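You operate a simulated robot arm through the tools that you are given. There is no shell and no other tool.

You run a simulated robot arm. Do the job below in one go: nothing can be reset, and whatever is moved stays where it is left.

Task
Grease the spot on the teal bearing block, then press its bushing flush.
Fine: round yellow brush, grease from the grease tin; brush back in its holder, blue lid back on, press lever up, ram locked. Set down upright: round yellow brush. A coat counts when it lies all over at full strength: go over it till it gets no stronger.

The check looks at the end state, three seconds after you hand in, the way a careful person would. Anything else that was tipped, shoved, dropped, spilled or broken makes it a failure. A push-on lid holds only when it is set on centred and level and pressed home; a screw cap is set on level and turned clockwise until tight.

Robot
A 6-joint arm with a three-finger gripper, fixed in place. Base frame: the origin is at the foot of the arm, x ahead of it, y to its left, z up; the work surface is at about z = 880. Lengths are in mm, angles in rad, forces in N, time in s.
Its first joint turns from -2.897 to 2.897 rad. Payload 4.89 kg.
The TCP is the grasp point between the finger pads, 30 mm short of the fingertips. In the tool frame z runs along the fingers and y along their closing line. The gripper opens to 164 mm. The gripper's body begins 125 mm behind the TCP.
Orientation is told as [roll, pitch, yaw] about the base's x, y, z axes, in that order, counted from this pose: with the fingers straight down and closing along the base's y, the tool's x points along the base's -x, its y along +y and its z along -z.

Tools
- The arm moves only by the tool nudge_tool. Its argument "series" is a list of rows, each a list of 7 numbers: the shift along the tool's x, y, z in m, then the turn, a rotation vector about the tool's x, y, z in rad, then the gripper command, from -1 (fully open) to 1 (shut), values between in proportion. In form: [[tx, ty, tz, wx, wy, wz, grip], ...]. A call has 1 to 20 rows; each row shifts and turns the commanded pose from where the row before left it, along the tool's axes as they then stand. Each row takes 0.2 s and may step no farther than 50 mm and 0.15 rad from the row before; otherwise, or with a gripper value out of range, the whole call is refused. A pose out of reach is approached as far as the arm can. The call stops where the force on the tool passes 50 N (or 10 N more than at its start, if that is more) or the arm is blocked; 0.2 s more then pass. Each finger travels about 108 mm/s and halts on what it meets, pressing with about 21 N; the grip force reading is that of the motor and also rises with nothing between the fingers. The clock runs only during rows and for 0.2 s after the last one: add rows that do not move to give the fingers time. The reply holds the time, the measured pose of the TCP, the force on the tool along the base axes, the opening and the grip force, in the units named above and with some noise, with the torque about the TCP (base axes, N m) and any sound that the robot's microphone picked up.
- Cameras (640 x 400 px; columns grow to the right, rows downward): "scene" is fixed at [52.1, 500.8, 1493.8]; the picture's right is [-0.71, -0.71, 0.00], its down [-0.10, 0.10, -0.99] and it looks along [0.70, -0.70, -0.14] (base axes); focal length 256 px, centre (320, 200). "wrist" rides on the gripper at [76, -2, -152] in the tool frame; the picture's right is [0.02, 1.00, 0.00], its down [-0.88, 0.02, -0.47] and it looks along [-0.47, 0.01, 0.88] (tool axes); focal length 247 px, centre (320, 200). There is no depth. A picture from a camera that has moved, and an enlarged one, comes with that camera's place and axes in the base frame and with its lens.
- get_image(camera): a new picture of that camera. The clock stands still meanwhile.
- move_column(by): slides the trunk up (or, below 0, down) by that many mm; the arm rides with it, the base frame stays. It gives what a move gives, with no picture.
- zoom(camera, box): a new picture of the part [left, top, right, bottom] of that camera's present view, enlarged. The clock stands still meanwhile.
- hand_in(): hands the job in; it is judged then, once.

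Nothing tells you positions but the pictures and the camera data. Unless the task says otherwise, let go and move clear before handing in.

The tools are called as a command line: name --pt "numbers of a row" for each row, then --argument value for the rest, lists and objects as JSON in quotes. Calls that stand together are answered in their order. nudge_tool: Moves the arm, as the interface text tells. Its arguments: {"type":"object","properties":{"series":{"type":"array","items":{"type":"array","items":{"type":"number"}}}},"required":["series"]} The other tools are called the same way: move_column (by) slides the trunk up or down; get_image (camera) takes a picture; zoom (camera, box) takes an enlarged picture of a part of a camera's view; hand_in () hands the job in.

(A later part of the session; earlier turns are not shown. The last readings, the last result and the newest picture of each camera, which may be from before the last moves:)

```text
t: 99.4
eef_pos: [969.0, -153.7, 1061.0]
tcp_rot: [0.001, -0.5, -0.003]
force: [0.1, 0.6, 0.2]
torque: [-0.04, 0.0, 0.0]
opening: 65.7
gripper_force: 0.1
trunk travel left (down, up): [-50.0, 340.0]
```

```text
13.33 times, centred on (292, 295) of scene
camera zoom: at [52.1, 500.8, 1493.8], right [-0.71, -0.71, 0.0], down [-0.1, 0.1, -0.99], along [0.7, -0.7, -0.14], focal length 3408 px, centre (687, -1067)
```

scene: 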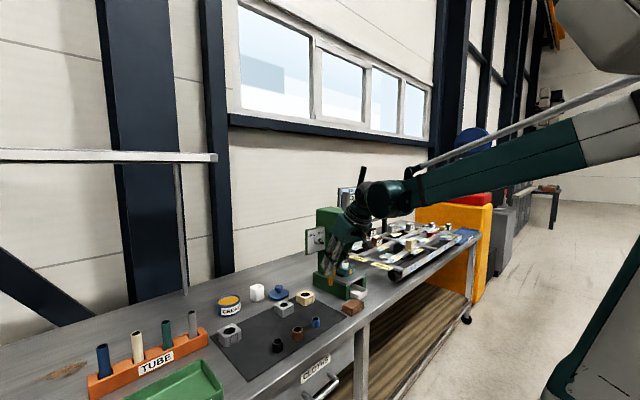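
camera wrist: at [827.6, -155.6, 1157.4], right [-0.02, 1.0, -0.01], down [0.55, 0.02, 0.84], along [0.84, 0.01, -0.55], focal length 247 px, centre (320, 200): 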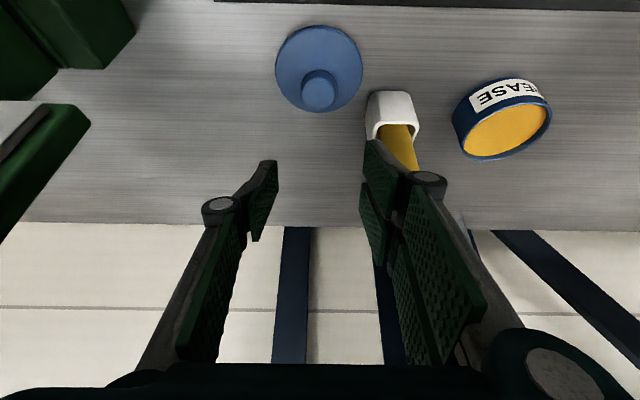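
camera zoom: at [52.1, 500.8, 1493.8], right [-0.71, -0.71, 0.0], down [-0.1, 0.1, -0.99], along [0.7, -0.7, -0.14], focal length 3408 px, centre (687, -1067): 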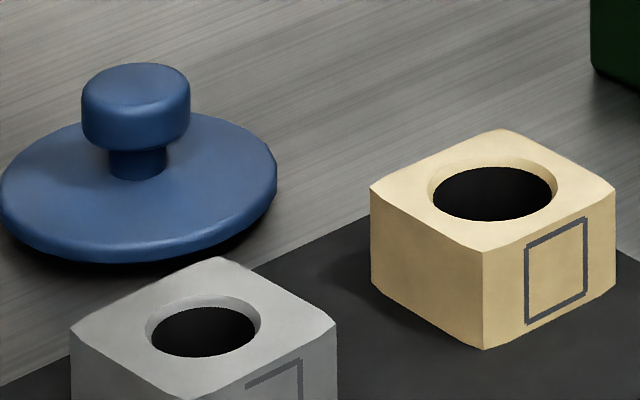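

Lid knob is at about (983, -156). I lower around it.

nudge_tool --pt "0.01056 -0.00054 0.02216 0 0 0 0.2" --pt "0.01056 -0.00054 0.02216 0 0 0 0.2" --pt "0.01056 -0.00054 0.02216 0 0 0 0.2" --pt "0.01056 -0.00054 0.02216 0 0 0 0.2" --pt "0.0086 -0.00054 0.0186 0 0 0 0.2" --pt "0 0 0 0 0 0 0.2"

zoom --camera "wrist" --box '[200, 60, 440, 250]'

zoom --camera "scene" --box '[245, 240, 325, 310]'

```text
t: 100.8
eef_pos: [974.3, -157.6, 941.8]
tcp_rot: [0.002, -0.501, -0.001]
force: [0.0, 1.0, 0.2]
torque: [0.03, 0.02, 0.01]
opening: 65.3
gripper_force: 0.1
trunk travel left (down, up): [-50.0, 340.0]
```

```text
2.11 times, centred on (320, 155) of wrist
camera zoom: at [834.1, -157.4, 1038.9], right [-0.02, 1.0, -0.01], down [0.55, 0.02, 0.84], along [0.84, 0.01, -0.55], focal length 520 px, centre (320, 295)
```

zoom: 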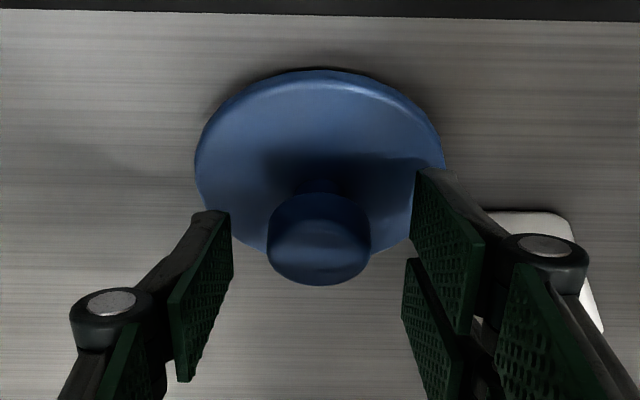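

```text
5.71 times, centred on (285, 275) of scene
camera zoom: at [52.1, 500.8, 1493.8], right [-0.71, -0.71, 0.0], down [-0.1, 0.1, -0.99], along [0.7, -0.7, -0.14], focal length 1460 px, centre (520, -229)
```

zoom: 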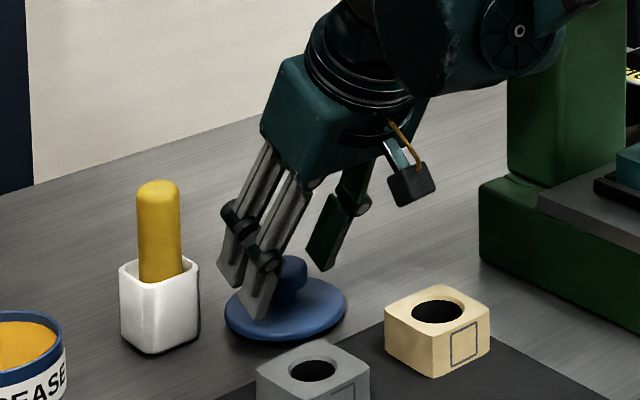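

Centred. I lower 3 mm more and close on the knob.

nudge_tool --pt "0.0015 0 0.0027 0 0 0 0.2" --pt "0 0 0 0 0 0 0.2" --pt "0 0 0 0 0 0 0.6" --pt "0 0 0 0 0 0 1" --pt "0 0 0 0 0 0 1" --pt "0 0 0 0 0 0 1"

nudge_tool --pt "-0.001 0 -0.0018 0 0 0 1" --pt "-0.0024 0 -0.0044 0 0 0 1" --pt "-0.0048 0 -0.0088 0 0 0 1" --pt "-0.0096 0 -0.01756 0 0 0 1" --pt "-0.0096 0 -0.01756 0 0 0 1" --pt "-0.0096 0 -0.01756 0 0 0 1" --pt "0 0 0 0 0 0 1"

zoom --camera "wrist" --box '[200, 60, 440, 250]'

zoom --camera "scene" --box '[245, 220, 325, 310]'

```text
t: 102.2
eef_pos: [974.5, -156.8, 939.3]
tcp_rot: [0.001, -0.501, -0.003]
force: [-1.3, -0.2, -0.3]
torque: [-0.02, -0.03, 0.02]
opening: 36.8
gripper_force: 20.7
trunk travel left (down, up): [-50.0, 340.0]
```

```text
t: 103.8
eef_pos: [974.5, -157.3, 1017.4]
tcp_rot: [0.002, -0.501, -0.002]
force: [-0.1, 0.0, -0.7]
torque: [0.03, 0.02, -0.01]
opening: 37.0
gripper_force: 21.5
trunk travel left (down, up): [-50.0, 340.0]
```

```text
2.11 times, centred on (320, 155) of wrist
camera zoom: at [834.7, -157.8, 1113.5], right [-0.02, 1.0, -0.01], down [0.55, 0.02, 0.84], along [0.84, 0.01, -0.55], focal length 520 px, centre (320, 295)
```

zoom: 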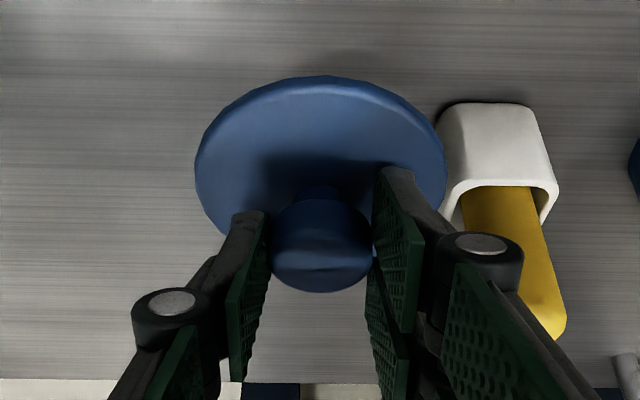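

```text
4.44 times, centred on (285, 265) of scene
camera zoom: at [52.1, 500.8, 1493.8], right [-0.71, -0.71, 0.0], down [-0.1, 0.1, -0.99], along [0.7, -0.7, -0.14], focal length 1136 px, centre (476, -89)
```

zoom: 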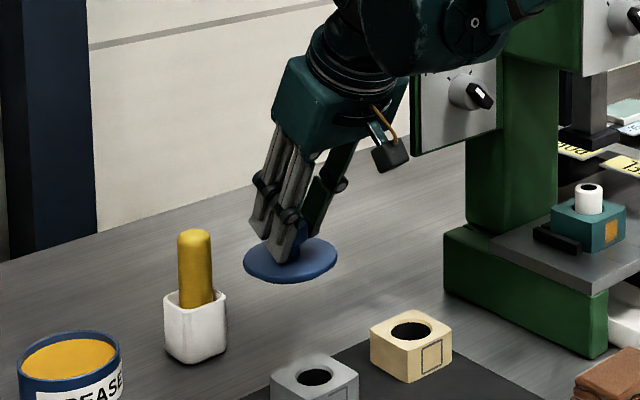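

The lid is held level. I carry it over the brush to the tin and stop above the rim.

nudge_tool --pt "-0.0114 0 -0.0209 0 0 0 1" --pt "-0.0114 0 -0.0209 0 0 0 1" --pt "-0.0114 0 -0.0209 0 0 0 1" --pt "-0.0114 0 -0.0209 0 0 0 1" --pt "-0.0067 0.0372 0.00365 0 0 0 1" --pt "-0.0067 0.0372 0.00365 0 0 0 1" --pt "-0.0067 0.0372 0.00365 0 0 0 1" --pt "-0.0067 0.0372 0.00365 0 0 0 1" --pt "-0.0067 0.0372 0.00365 0 0 0 1" --pt "-0.0067 0.0372 0.00365 0 0 0 1" --pt "0.0122 0 0.0224 0 0 0 1" --pt "0.0122 0 0.0224 0 0 0 1" --pt "0.0122 0 0.0224 0 0 0 1" --pt "0.008 0 0.0146 0 0 0 1" --pt "0 0 0 0 0 0 1"

get_image --camera "wrist"

zoom --camera "scene" --box '[195, 250, 275, 320]'

```text
t: 107.0
eef_pos: [1021.5, 66.1, 1018.3]
tcp_rot: [0.003, -0.5, -0.002]
force: [-0.9, 0.6, -0.1]
torque: [0.02, -0.01, 0.02]
opening: 37.0
gripper_force: 20.9
trunk travel left (down, up): [-50.0, 340.0]
```

```text
taken
camera wrist: at [880.7, 66.5, 1115.1], right [-0.02, 1.0, -0.01], down [0.55, 0.02, 0.84], along [0.84, 0.01, -0.55], focal length 247 px, centre (320, 200)
```

wrist: 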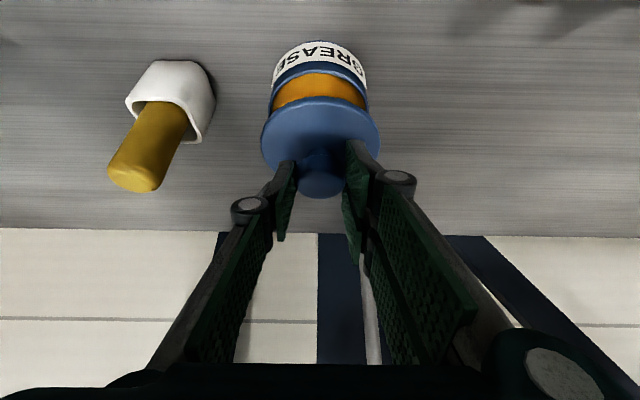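

```text
5.71 times, centred on (235, 285) of scene
camera zoom: at [52.1, 500.8, 1493.8], right [-0.71, -0.71, 0.0], down [-0.1, 0.1, -0.99], along [0.7, -0.7, -0.14], focal length 1460 px, centre (806, -286)
```

zoom: 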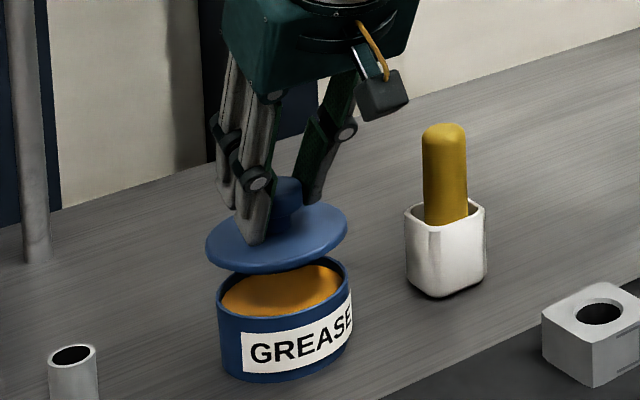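

The lid is about 2 mm too far in +x. I correct that and lower to just above the rim.

nudge_tool --pt "0.00193 0 -0.00105 0 0 0 1" --pt "0.0045 0 0.0082 0 0 0 1" --pt "0.0045 0 0.0082 0 0 0 1" --pt "0.0038 0 0.007 0 0 0 1" --pt "0 0 0 0 0 0 1"

zoom --camera "wrist" --box '[240, 30, 400, 220]'

zoom --camera "scene" --box '[210, 270, 260, 320]'

```text
t: 108.2
eef_pos: [1019.2, 66.6, 993.5]
tcp_rot: [0.001, -0.502, -0.003]
force: [0.2, 0.5, -0.6]
torque: [0.01, 0.01, -0.02]
opening: 36.8
gripper_force: 21.0
trunk travel left (down, up): [-50.0, 340.0]
```

```text
2.11 times, centred on (320, 125) of wrist
camera zoom: at [878.4, 65.3, 1088.6], right [-0.02, 1.0, -0.01], down [0.55, 0.02, 0.84], along [0.84, 0.01, -0.55], focal length 520 px, centre (320, 358)
```

zoom: 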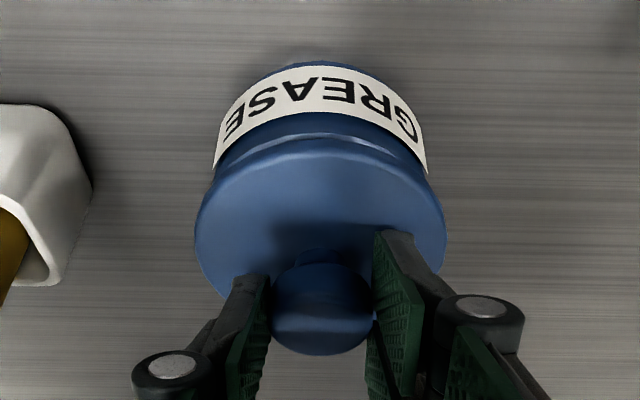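

```text
8.00 times, centred on (235, 295) of scene
camera zoom: at [52.1, 500.8, 1493.8], right [-0.71, -0.71, 0.0], down [-0.1, 0.1, -0.99], along [0.7, -0.7, -0.14], focal length 2045 px, centre (1000, -560)
```

zoom: 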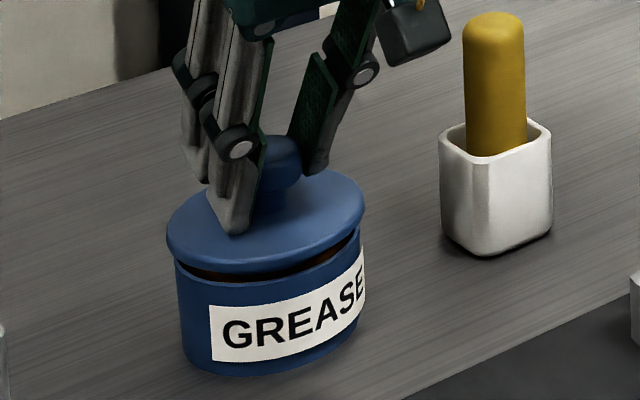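

Well aligned. I lower the last millimetres onto the rim.

nudge_tool --pt "0.0019 0 0.0035 0 0 0 1" --pt "0.0014 0 0.0026 0 0 0 1" --pt "0 0 0 0 0 0 1"

nudge_tool --pt "0.0007 0 0.0013 0 0 0 1" --pt "0.0007 0 0.0013 0 0 0 1" --pt "0 0 0 0 0 0 1"

zoom --camera "scene" --box '[210, 270, 260, 320]'

```text
t: 109.0
eef_pos: [1019.2, 65.8, 985.5]
tcp_rot: [0.002, -0.501, -0.002]
force: [-0.4, 0.1, -1.0]
torque: [0.01, -0.02, 0.0]
opening: 37.0
gripper_force: 21.1
trunk travel left (down, up): [-50.0, 340.0]
```

```text
t: 109.8
eef_pos: [1018.5, 65.7, 983.0]
tcp_rot: [0.003, -0.5, -0.003]
force: [-0.8, 0.0, 1.1]
torque: [0.06, -0.03, -0.01]
opening: 36.9
gripper_force: 21.0
trunk travel left (down, up): [-50.0, 340.0]
```

```text
8.00 times, centred on (235, 295) of scene
camera zoom: at [52.1, 500.8, 1493.8], right [-0.71, -0.71, 0.0], down [-0.1, 0.1, -0.99], along [0.7, -0.7, -0.14], focal length 2045 px, centre (1000, -560)
```

zoom: 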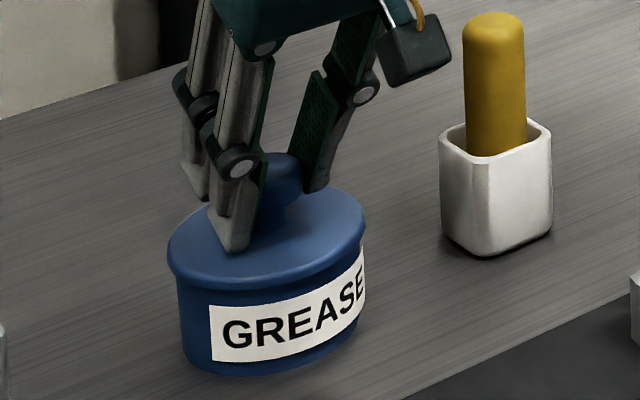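

The lid is down on the tin. I press it home in small steps.

nudge_tool --pt "0.0005 0 0.0009 0 0 0 1" --pt "0.0005 0 0.0009 0 0 0 1" --pt "0 0 0 0 0 0 1"

nudge_tool --pt "0.0005 0 0.0009 0 0 0 1" --pt "0.0005 0 0.0009 0 0 0 1" --pt "0 0 0 0 0 0 1"

zoom --camera "scene" --box '[210, 270, 260, 320]'

```text
t: 110.6
eef_pos: [1019.4, 65.3, 981.2]
tcp_rot: [0.002, -0.502, -0.002]
force: [2.7, 0.0, 21.1]
torque: [0.08, -0.3, 0.08]
opening: 36.9
gripper_force: 20.9
trunk travel left (down, up): [-50.0, 340.0]
```

```text
t: 111.4
eef_pos: [1018.4, 66.4, 978.3]
tcp_rot: [0.002, -0.502, -0.001]
force: [-2.8, -1.0, 15.6]
torque: [-0.15, -0.04, 0.0]
opening: 36.5
gripper_force: 20.9
trunk travel left (down, up): [-50.0, 340.0]
```

```text
8.00 times, centred on (235, 295) of scene
camera zoom: at [52.1, 500.8, 1493.8], right [-0.71, -0.71, 0.0], down [-0.1, 0.1, -0.99], along [0.7, -0.7, -0.14], focal length 2045 px, centre (1000, -560)
```

zoom: 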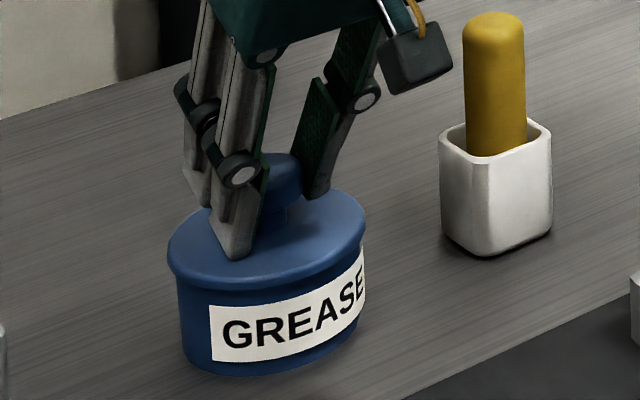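

Released pressing needs a firmer push than the grip allows, so I open, rise, and prepare to push on the knob from above with closed fingers.

nudge_tool --pt "0 0 0 0 0 0 0.5" --pt "0 0 0 0 0 0 0.146" --pt "0 0 0 0 0 0 0.146"

nudge_tool --pt "-0.0024 0 -0.0044 0 0 0 0.146" --pt "-0.0048 0 -0.0088 0 0 0 0.146" --pt "-0.0096 0 -0.0176 0 0 0 0.146" --pt "-0.0096 0 -0.0176 0 0 0 0.146" --pt "0 0 0 0 0 0 0.146"

zoom --camera "scene" --box '[205, 265, 275, 320]'

zoom --camera "wrist" --box '[250, 10, 390, 150]'

```text
t: 112.2
eef_pos: [1018.3, 66.1, 978.9]
tcp_rot: [0.003, -0.5, -0.001]
force: [-0.1, -1.4, 3.5]
torque: [0.06, 0.05, -0.03]
opening: 69.8
gripper_force: 0.1
trunk travel left (down, up): [-50.0, 340.0]
```

```text
t: 113.4
eef_pos: [1018.9, 66.8, 1032.5]
tcp_rot: [0.002, -0.502, -0.003]
force: [-0.6, 0.2, 0.6]
torque: [0.01, 0.02, -0.02]
opening: 70.2
gripper_force: 0.0
trunk travel left (down, up): [-50.0, 340.0]
```

```text
7.27 times, centred on (240, 292) of scene
camera zoom: at [52.1, 500.8, 1493.8], right [-0.71, -0.71, 0.0], down [-0.1, 0.1, -0.99], along [0.7, -0.7, -0.14], focal length 1859 px, centre (902, -473)
```

zoom: 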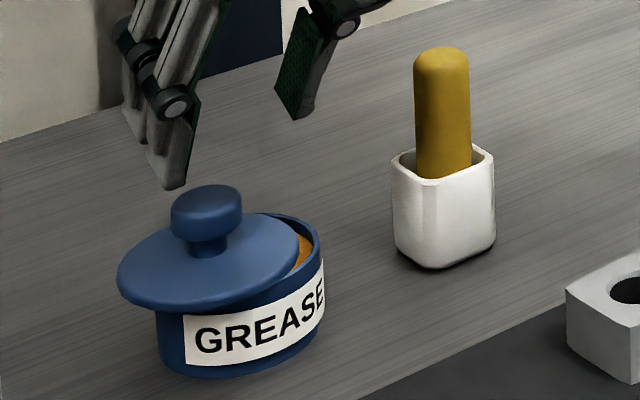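

```text
2.86 times, centred on (320, 80) of wrist
camera zoom: at [878.7, 66.0, 1129.3], right [-0.02, 1.0, -0.01], down [0.55, 0.02, 0.84], along [0.84, 0.01, -0.55], focal length 706 px, centre (320, 543)
```

zoom: 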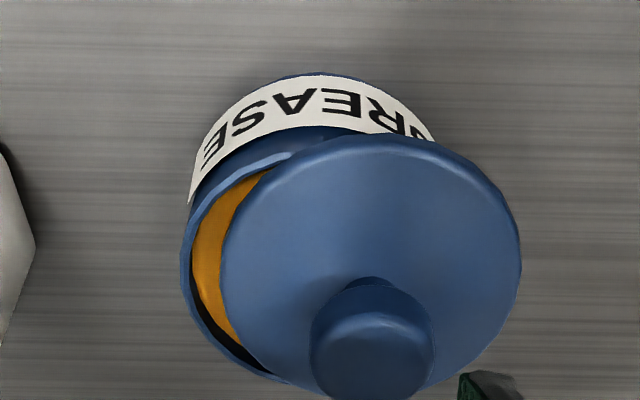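

When I opened, the +y fingertip dragged the lid sideways; it now lies askew on the tin. I look carefully before regripping.

zoom --camera "wrist" --box '[270, 40, 380, 140]'

zoom --camera "scene" --box '[212, 282, 252, 316]'

get_image --camera "wrist"

```text
4.00 times, centred on (325, 90) of wrist
camera zoom: at [878.7, 66.0, 1129.3], right [-0.02, 1.0, -0.01], down [0.55, 0.02, 0.84], along [0.84, 0.01, -0.55], focal length 988 px, centre (300, 640)
```

zoom: 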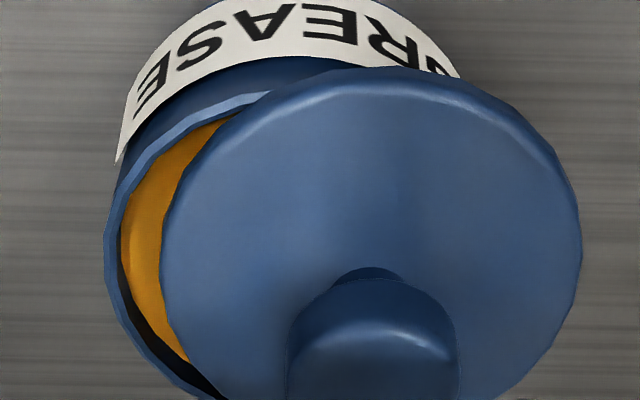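

```text
11.76 times, centred on (232, 299) of scene
camera zoom: at [52.1, 500.8, 1493.8], right [-0.71, -0.71, 0.0], down [-0.1, 0.1, -0.99], along [0.7, -0.7, -0.14], focal length 3007 px, centre (1355, -965)
```

zoom: 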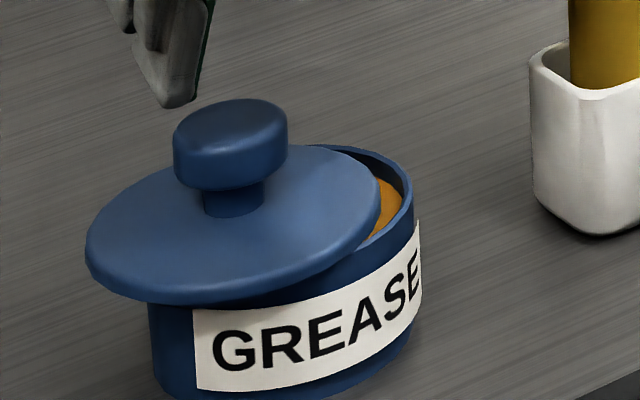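

```text
taken
camera wrist: at [878.7, 66.0, 1129.3], right [-0.02, 1.0, -0.01], down [0.55, 0.02, 0.84], along [0.84, 0.01, -0.55], focal length 247 px, centre (320, 200)
```

wrist: 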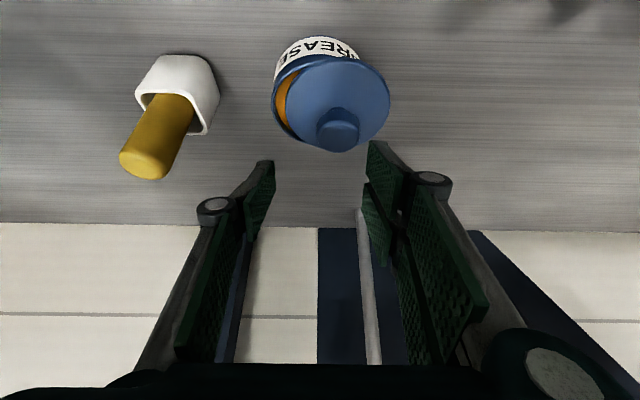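

The knob is now at about (1024, 82, 969.5). I regrip it a bit higher on the flange so the fingertips stay clear of the lid.

nudge_tool --pt "0.0023 0.0078 -0.0012 0 0 0 0.146" --pt "0 0.0077 0 0 0 0 0.146" --pt "0.0072 0 0.01317 0 0 0 0.146" --pt "0.0072 0 0.01317 0 0 0 0.146" --pt "0.0072 0 0.01317 0 0 0 0.146" --pt "0 0 0 0 0 0 0.146"

zoom --camera "wrist" --box '[230, 60, 410, 230]'

zoom --camera "scene" --box '[205, 265, 265, 320]'

```text
t: 114.8
eef_pos: [1016.8, 82.2, 989.1]
tcp_rot: [0.002, -0.501, -0.001]
force: [0.5, -0.5, -0.3]
torque: [-0.03, 0.02, -0.02]
opening: 70.0
gripper_force: 0.0
trunk travel left (down, up): [-50.0, 340.0]
```

```text
2.35 times, centred on (320, 145) of wrist
camera zoom: at [875.8, 81.1, 1084.9], right [-0.02, 1.0, -0.01], down [0.55, 0.02, 0.84], along [0.84, 0.01, -0.55], focal length 581 px, centre (320, 329)
```

zoom: 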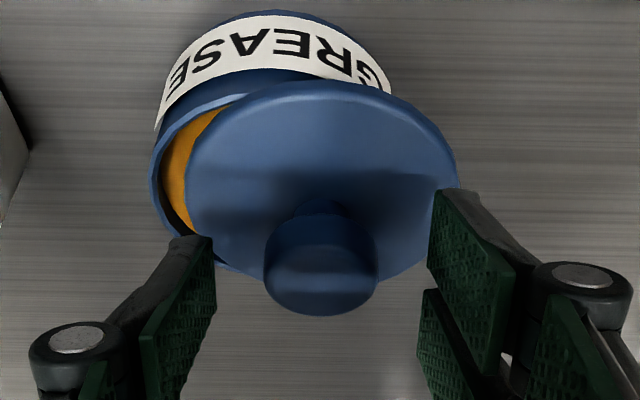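

```text
7.27 times, centred on (235, 292) of scene
camera zoom: at [52.1, 500.8, 1493.8], right [-0.71, -0.71, 0.0], down [-0.1, 0.1, -0.99], along [0.7, -0.7, -0.14], focal length 1859 px, centre (938, -473)
```

zoom: 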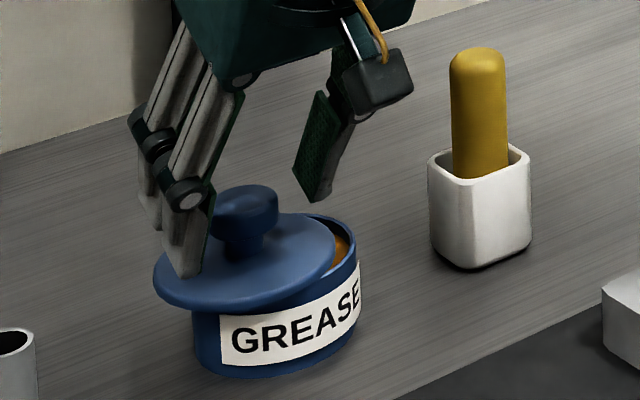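

Centred. I lower 1.5 mm and close, then lift slightly.

nudge_tool --pt "0.0007 0 0.0013 0 0 0 0.146" --pt "0 0 0 0 0 0 0.5" --pt "0 0 0 0 0 0 1" --pt "0 0 0 0 0 0 1" --pt "0 0 0 0 0 0 1"

nudge_tool --pt "-0.001 0 -0.0018 0 0 0 1" --pt "-0.0024 0 -0.0044 0 0 0 1" --pt "-0.0048 0 -0.0088 0 0 0 1" --pt "-0.0072 0 -0.0132 0 0 0 1" --pt "0 0 0 0 0 0 1"

zoom --camera "wrist" --box '[230, 40, 410, 210]'

zoom --camera "scene" --box '[205, 265, 265, 320]'

```text
t: 116.0
eef_pos: [1016.7, 81.0, 987.6]
tcp_rot: [0.003, -0.502, -0.002]
force: [-0.2, -1.0, 0.2]
torque: [0.01, -0.02, 0.0]
opening: 36.3
gripper_force: 20.6
trunk travel left (down, up): [-50.0, 340.0]
```

```text
t: 117.2
eef_pos: [1017.4, 82.1, 1020.1]
tcp_rot: [0.001, -0.501, -0.003]
force: [0.5, -0.2, -1.1]
torque: [0.03, 0.04, 0.01]
opening: 35.9
gripper_force: 20.6
trunk travel left (down, up): [-50.0, 340.0]
```

```text
2.35 times, centred on (320, 125) of wrist
camera zoom: at [876.2, 81.5, 1116.4], right [-0.02, 1.0, -0.01], down [0.55, 0.02, 0.84], along [0.84, 0.01, -0.55], focal length 581 px, centre (320, 376)
```

zoom: 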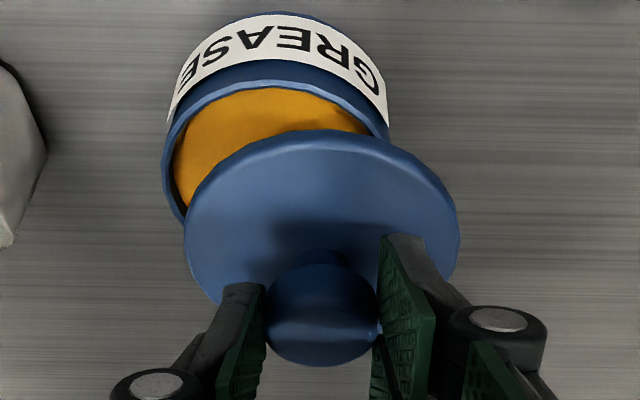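

```text
7.27 times, centred on (235, 292) of scene
camera zoom: at [52.1, 500.8, 1493.8], right [-0.71, -0.71, 0.0], down [-0.1, 0.1, -0.99], along [0.7, -0.7, -0.14], focal length 1859 px, centre (938, -473)
```

zoom: 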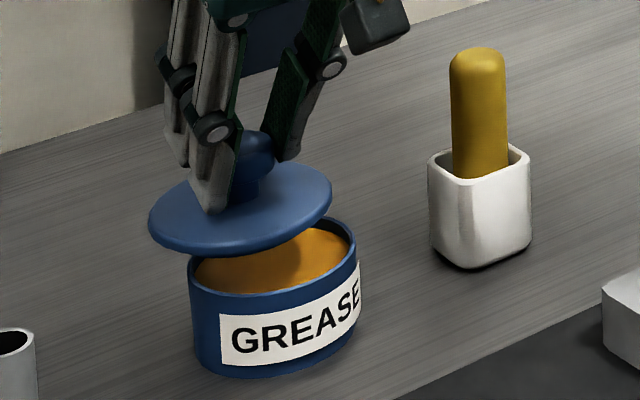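

The lid is level again in the grip and the tin has not moved. I shift it back over the tin centre.

nudge_tool --pt "-0.0022 -0.008 0.0012 0 0 0 1" --pt "-0.0022 -0.0079 0.0012 0 0 0 1" --pt "0.0048 0 0.0088 0 0 0 1" --pt "0.0048 0 0.0088 0 0 0 1" --pt "0 0 0 0 0 0 1"

zoom --camera "wrist" --box '[240, 30, 400, 220]'

zoom --camera "scene" --box '[210, 270, 260, 320]'

```text
t: 118.4
eef_pos: [1022.4, 64.9, 998.7]
tcp_rot: [0.001, -0.502, -0.002]
force: [0.3, 0.1, -0.7]
torque: [0.03, -0.02, 0.01]
opening: 36.2
gripper_force: 21.0
trunk travel left (down, up): [-50.0, 340.0]
```

```text
2.11 times, centred on (320, 125) of wrist
camera zoom: at [881.1, 64.8, 1095.4], right [-0.02, 1.0, -0.01], down [0.55, 0.02, 0.84], along [0.84, 0.01, -0.55], focal length 520 px, centre (320, 358)
```

zoom: 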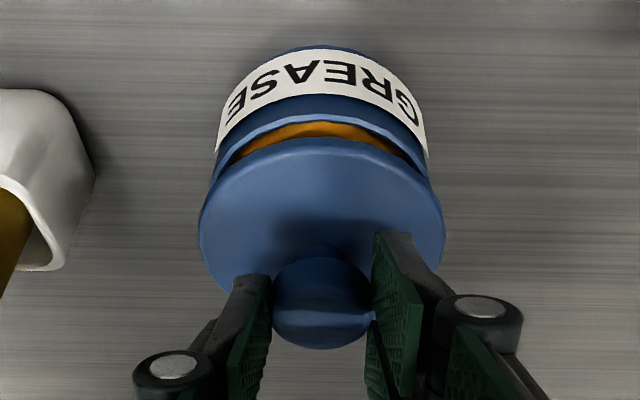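

```text
8.00 times, centred on (235, 295) of scene
camera zoom: at [52.1, 500.8, 1493.8], right [-0.71, -0.71, 0.0], down [-0.1, 0.1, -0.99], along [0.7, -0.7, -0.14], focal length 2045 px, centre (1000, -560)
```

zoom: 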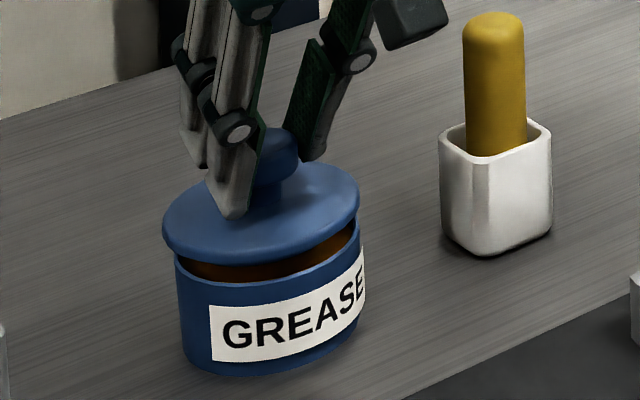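

I shift 2.5 mm back in x and lower to just above the rim.

nudge_tool --pt "0.0022 0 -0.0012 0 0 0 1" --pt "0.0022 0 0.004 0 0 0 1" --pt "0 0 0 0 0 0 1"

zoom --camera "wrist" --box '[240, 30, 400, 220]'

zoom --camera "scene" --box '[210, 270, 260, 320]'

```text
t: 119.2
eef_pos: [1018.6, 65.2, 994.9]
tcp_rot: [0.0, -0.501, -0.002]
force: [-0.7, 0.3, 0.4]
torque: [-0.02, -0.03, -0.03]
opening: 36.4
gripper_force: 20.8
trunk travel left (down, up): [-50.0, 340.0]
```

```text
2.11 times, centred on (320, 125) of wrist
camera zoom: at [878.8, 65.0, 1091.0], right [-0.02, 1.0, -0.01], down [0.55, 0.02, 0.84], along [0.84, 0.01, -0.55], focal length 520 px, centre (320, 358)
```

zoom: 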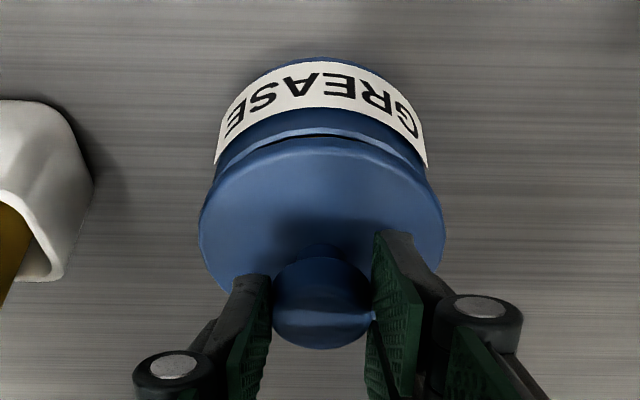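

```text
8.00 times, centred on (235, 295) of scene
camera zoom: at [52.1, 500.8, 1493.8], right [-0.71, -0.71, 0.0], down [-0.1, 0.1, -0.99], along [0.7, -0.7, -0.14], focal length 2045 px, centre (1000, -560)
```

zoom: 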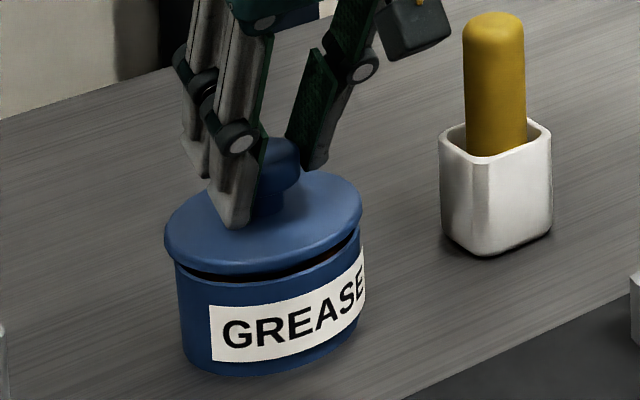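

Nearly there: I make a sub-millimetre correction and set it down.

nudge_tool --pt "0.0007 -0.0005 -0.0004 0 0 0 1" --pt "0.0017 0 0.0031 0 0 0 1" --pt "0.0014 0 0.0026 0 0 0 1" --pt "0 0 0 0 0 0 1"

nudge_tool --pt "0.0007 0 0.0013 0 0 0 1" --pt "0 0 0 0 0 0 1"

zoom --camera "scene" --box '[210, 270, 260, 320]'

```text
t: 120.2
eef_pos: [1019.1, 65.1, 989.0]
tcp_rot: [0.003, -0.502, -0.003]
force: [0.4, -0.4, -0.6]
torque: [0.02, -0.01, -0.01]
opening: 36.4
gripper_force: 20.7
trunk travel left (down, up): [-50.0, 340.0]
```

```text
t: 120.8
eef_pos: [1018.4, 64.5, 986.0]
tcp_rot: [0.002, -0.502, -0.002]
force: [1.5, 0.8, 6.2]
torque: [-0.11, -0.04, 0.03]
opening: 36.5
gripper_force: 20.8
trunk travel left (down, up): [-50.0, 340.0]
```

```text
8.00 times, centred on (235, 295) of scene
camera zoom: at [52.1, 500.8, 1493.8], right [-0.71, -0.71, 0.0], down [-0.1, 0.1, -0.99], along [0.7, -0.7, -0.14], focal length 2045 px, centre (1000, -560)
```

zoom: 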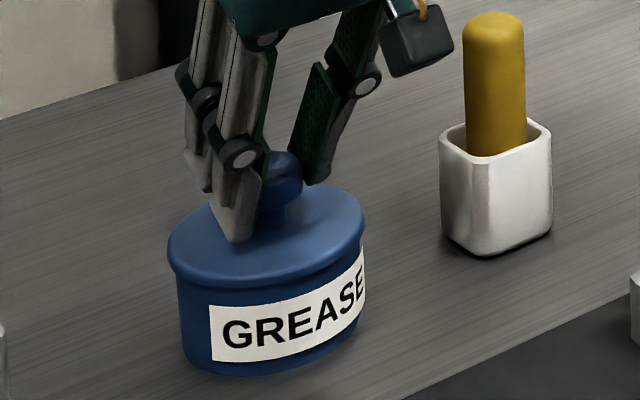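

Contact at 6 N. I press about 1.5 mm more.

nudge_tool --pt "0.0004 0 0.0007 0 0 0 1" --pt "0.0004 0 0.0007 0 0 0 1" --pt "0 0 0 0 0 0 1"

zoom --camera "scene" --box '[210, 270, 260, 320]'

zoom --camera "wrist" --box '[240, 30, 400, 220]'

```text
t: 121.6
eef_pos: [1019.1, 65.5, 985.4]
tcp_rot: [0.002, -0.5, -0.002]
force: [6.4, 0.2, 20.3]
torque: [0.0, -0.32, -0.01]
opening: 36.5
gripper_force: 21.2
trunk travel left (down, up): [-50.0, 340.0]
```

```text
8.00 times, centred on (235, 295) of scene
camera zoom: at [52.1, 500.8, 1493.8], right [-0.71, -0.71, 0.0], down [-0.1, 0.1, -0.99], along [0.7, -0.7, -0.14], focal length 2045 px, centre (1000, -560)
```

zoom: 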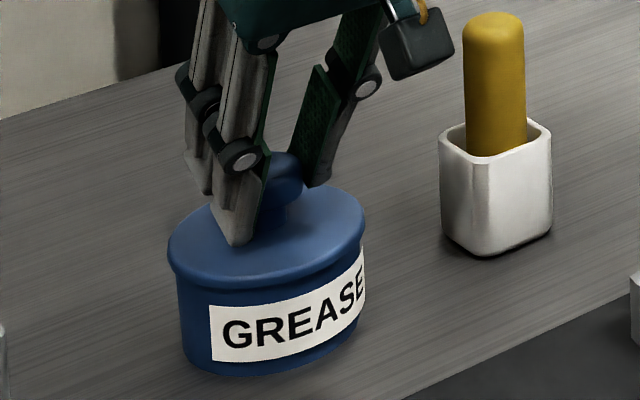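

```text
2.11 times, centred on (320, 125) of wrist
camera zoom: at [877.1, 64.6, 1082.1], right [-0.02, 1.0, -0.01], down [0.54, 0.02, 0.84], along [0.84, 0.01, -0.55], focal length 520 px, centre (320, 358)
```

zoom: 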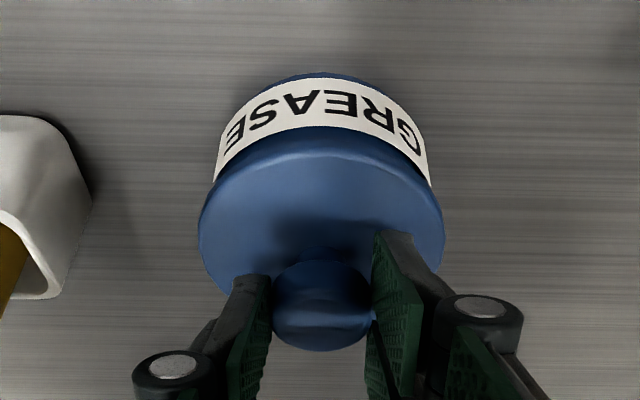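

20 N reached and the lid sits level. I open only a little this time and rise straight up.

nudge_tool --pt "0 0 0 0 0 0 0.5" --pt "0 0 0 0 0 0 0.4" --pt "0 0 0 0 0 0 0.4"

zoom --camera "scene" --box '[210, 270, 260, 320]'

zoom --camera "wrist" --box '[240, 30, 400, 220]'

```text
t: 122.4
eef_pos: [1019.5, 65.7, 985.4]
tcp_rot: [0.002, -0.501, 0.0]
force: [-0.1, -0.7, -0.7]
torque: [0.04, 0.0, -0.03]
opening: 49.2
gripper_force: 0.1
trunk travel left (down, up): [-50.0, 340.0]
```

```text
8.00 times, centred on (235, 295) of scene
camera zoom: at [52.1, 500.8, 1493.8], right [-0.71, -0.71, 0.0], down [-0.1, 0.1, -0.99], along [0.7, -0.7, -0.14], focal length 2045 px, centre (1000, -560)
```

zoom: 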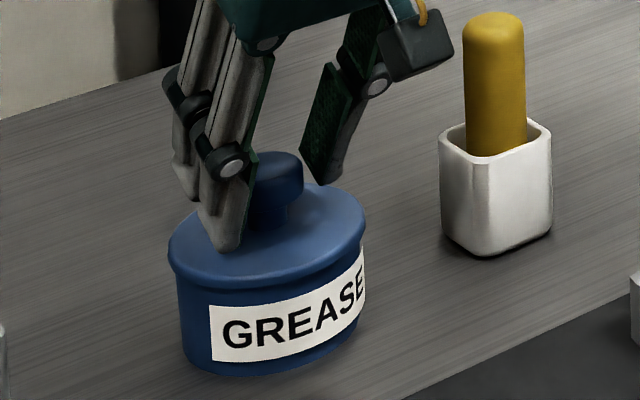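

```text
2.11 times, centred on (320, 125) of wrist
camera zoom: at [877.6, 64.6, 1081.2], right [-0.02, 1.0, -0.01], down [0.55, 0.02, 0.84], along [0.84, 0.01, -0.55], focal length 520 px, centre (320, 358)
```

zoom: 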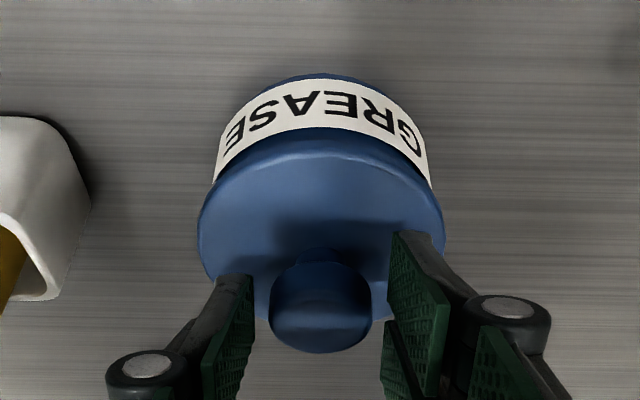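

The lid stayed in place. I rise, close the fingers, and inspect how the lid sits.

nudge_tool --pt "-0.0024 0 -0.0044 0 0 0 0.4" --pt "-0.0048 0 -0.0088 0 0 0 0.4" --pt "-0.0096 0 -0.0176 0 0 0 0.4" --pt "-0.0096 0 -0.0176 0 0 0 1" --pt "0 0 0 0 0 0 1" --pt "0 0 0 0 0 0 1"

zoom --camera "scene" --box '[205, 265, 275, 320]'

zoom --camera "wrist" --box '[240, 10, 400, 200]'

```text
t: 123.8
eef_pos: [1018.9, 64.6, 1040.1]
tcp_rot: [0.001, -0.501, -0.001]
force: [0.0, 0.4, 0.7]
torque: [0.01, -0.04, -0.01]
opening: 0.1
gripper_force: 21.2
trunk travel left (down, up): [-50.0, 340.0]
```

```text
7.27 times, centred on (240, 292) of scene
camera zoom: at [52.1, 500.8, 1493.8], right [-0.71, -0.71, 0.0], down [-0.1, 0.1, -0.99], along [0.7, -0.7, -0.14], focal length 1859 px, centre (902, -473)
```

zoom: 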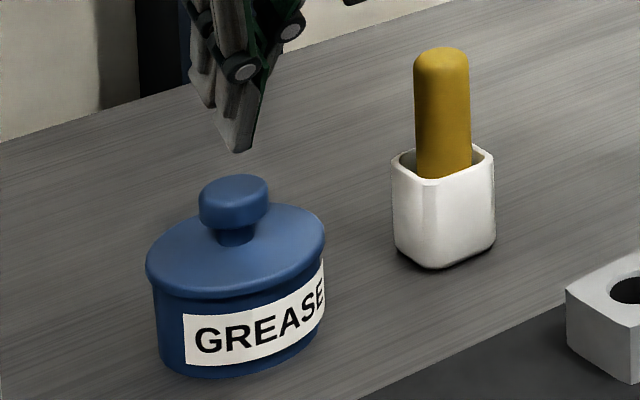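

```text
2.11 times, centred on (320, 105) of wrist
camera zoom: at [877.7, 64.2, 1136.4], right [-0.02, 1.0, -0.01], down [0.55, 0.02, 0.84], along [0.84, 0.01, -0.55], focal length 520 px, centre (320, 400)
```

zoom: 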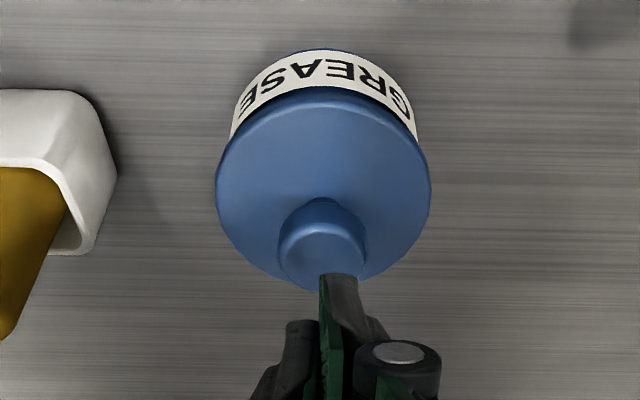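

The lid looks just as it did originally. To make sure it is home I push down on the knob centre with the closed fingertips.

nudge_tool --pt "0.00273 0.0005 0.01067 0 0 0 1" --pt "0.00273 0.0005 0.01067 0 0 0 1" --pt "0.00273 0.0004 0.01067 0 0 0 1" --pt "0 0 0 0 0 0 1"

nudge_tool --pt "0.0007 0 0.0013 0 0 0 1" --pt "0.0007 0 0.0013 0 0 0 1" --pt "0 0 0 0 0 0 1"

zoom --camera "scene" --box '[205, 265, 275, 320]'

```text
t: 124.8
eef_pos: [1027.0, 65.8, 1008.7]
tcp_rot: [0.0, -0.501, -0.001]
force: [-0.9, 0.1, 6.2]
torque: [0.02, 0.12, -0.01]
opening: 0.0
gripper_force: 21.2
trunk travel left (down, up): [-50.0, 340.0]
```

```text
t: 125.6
eef_pos: [1026.3, 66.0, 1007.1]
tcp_rot: [0.001, -0.502, -0.003]
force: [5.9, 4.1, 33.3]
torque: [1.04, 1.08, 0.23]
opening: 0.0
gripper_force: 20.7
trunk travel left (down, up): [-50.0, 340.0]
```

```text
7.27 times, centred on (240, 292) of scene
camera zoom: at [52.1, 500.8, 1493.8], right [-0.71, -0.71, 0.0], down [-0.1, 0.1, -0.99], along [0.7, -0.7, -0.14], focal length 1859 px, centre (902, -473)
```

zoom: 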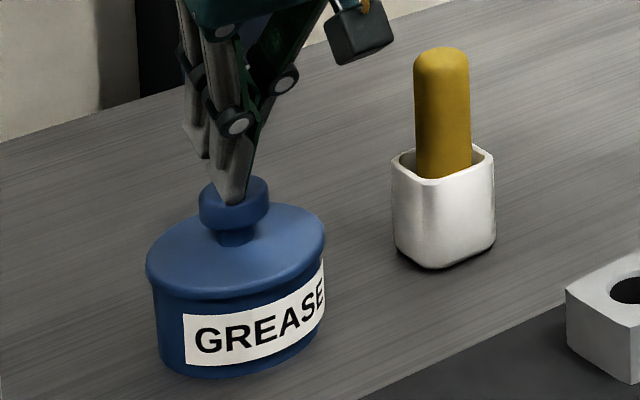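

33 N pushed with hardly any travel: the lid is home. I rise away and verify.

nudge_tool --pt "-0.0024 0 -0.0044 0 0 0 1" --pt "-0.0096 0 -0.0176 0 0 0 1" --pt "-0.0192 0 -0.0352 0 0 0 1" --pt "-0.0192 0 -0.0352 0 0 0 1" --pt "0.0263 0 -0.0144 0 0 0 1" --pt "0.0351 0 -0.0192 0 0 0 1" --pt "0.0351 0 -0.0192 0 0 0 1" --pt "0 0 0 0 0 0 1"

zoom --camera "scene" --box '[205, 265, 275, 320]'

get_image --camera "wrist"

```text
t: 127.4
eef_pos: [914.8, 66.7, 1110.8]
tcp_rot: [0.002, -0.5, -0.002]
force: [0.2, -0.7, 0.1]
torque: [0.02, 0.0, 0.01]
opening: 0.0
gripper_force: 21.3
trunk travel left (down, up): [-50.0, 340.0]
```

```text
7.27 times, centred on (240, 292) of scene
camera zoom: at [52.1, 500.8, 1493.8], right [-0.71, -0.71, 0.0], down [-0.1, 0.1, -0.99], along [0.7, -0.7, -0.14], focal length 1859 px, centre (902, -473)
```

zoom: 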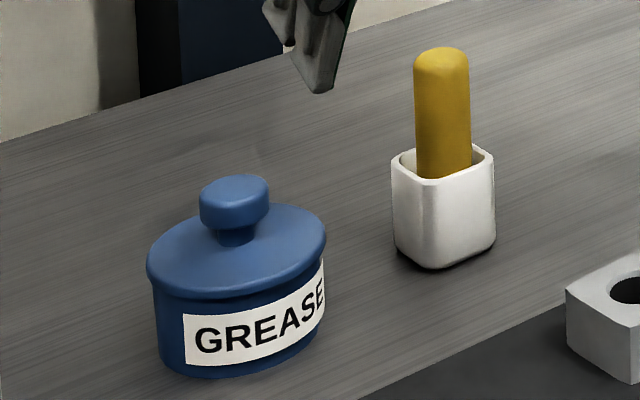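

```text
taken
camera wrist: at [774.2, 66.6, 1206.3], right [-0.02, 1.0, -0.01], down [0.55, 0.02, 0.84], along [0.84, 0.01, -0.55], focal length 247 px, centre (320, 200)
```

wrist: 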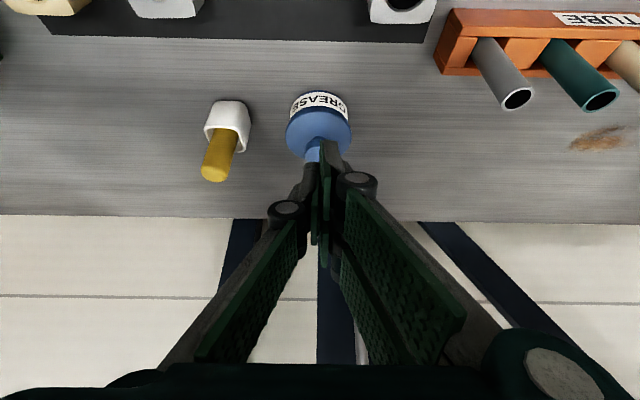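

zoom --camera "scene" --box '[215, 285, 255, 320]'

zoom --camera "wrist" --box '[190, 80, 370, 200]'

```text
11.43 times, centred on (235, 302) of scene
camera zoom: at [52.1, 500.8, 1493.8], right [-0.71, -0.71, 0.0], down [-0.1, 0.1, -0.99], along [0.7, -0.7, -0.14], focal length 2921 px, centre (1291, -971)
```

zoom: 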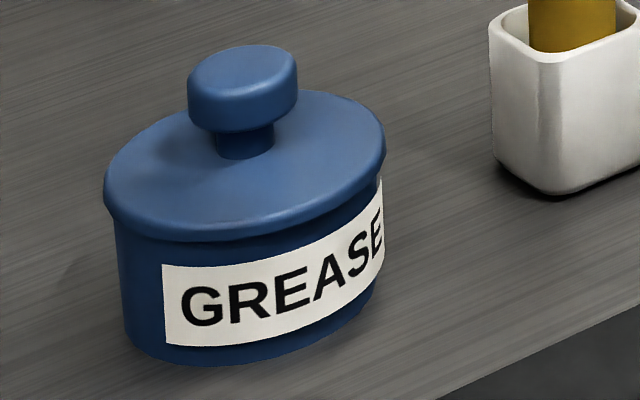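

```text
3.33 times, centred on (280, 140) of wrist
camera zoom: at [774.2, 66.6, 1206.3], right [-0.02, 1.0, -0.01], down [0.55, 0.02, 0.84], along [0.84, 0.01, -0.55], focal length 823 px, centre (453, 400)
```

zoom: 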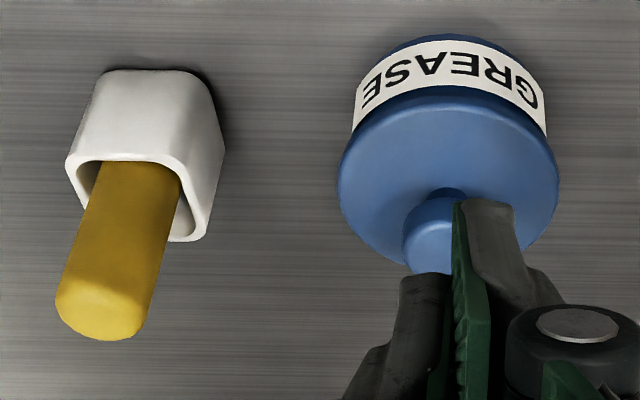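

The lid is back on and level, and the brush is upright in its holder. Next is the press. I retreat, raise the trunk by 200 mm, and take a look at the lever from the front.

nudge_tool --pt "0.0395 -0.035 -0.0215 0 0 0 0.5" --pt "0.0395 -0.035 -0.0215 0 0 0 0.0" --pt "0.0395 -0.035 -0.0215 0 0 0 -0.5" --pt "0.0395 -0.035 -0.0215 0 0 0 -1" --pt "0.0395 -0.035 -0.0215 0 0 0 -1" --pt "0.0395 -0.035 -0.0215 0 0 0 -1" --pt "0.0395 -0.035 -0.0215 0 0 0 -1" --pt "0.0395 -0.035 -0.0215 0 0 0 -1" --pt "0 -0.035 0 0 -0.13 0 -1" --pt "0 -0.035 0 0 -0.13 0 -1" --pt "0 0 0 0 -0.13 0 -1" --pt "0 0 0 0 -0.13 0 -1" --pt "0 0 0 0 -0.13 0 -1" --pt "0 0 0 0 -0.13 0 -1"

move_column --by 200

get_image --camera "wrist"

get_image --camera "scene"

```text
refused: row 1 steps farther than a row can; nothing moved
```

```text
t: 129.5
eef_pos: [915.3, 65.4, 1309.7]
tcp_rot: [0.002, -0.503, -0.002]
force: [-0.3, -0.3, -0.3]
torque: [0.0, 0.0, 0.0]
opening: 0.2
gripper_force: 20.7
trunk travel left (down, up): [-250.0, 140.0]
```

```text
taken
camera wrist: at [774.7, 66.7, 1406.1], right [-0.02, 1.0, -0.01], down [0.55, 0.02, 0.84], along [0.84, 0.01, -0.55], focal length 247 px, centre (320, 200)
```

wrist: 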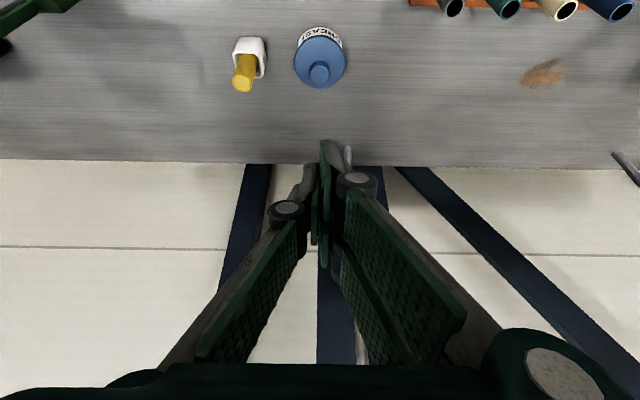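

```text
taken
```

scene: 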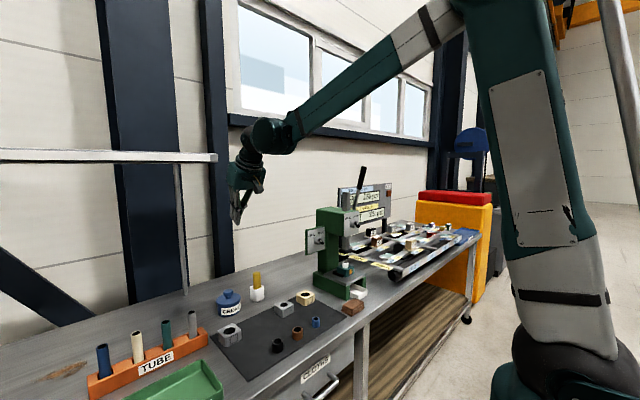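

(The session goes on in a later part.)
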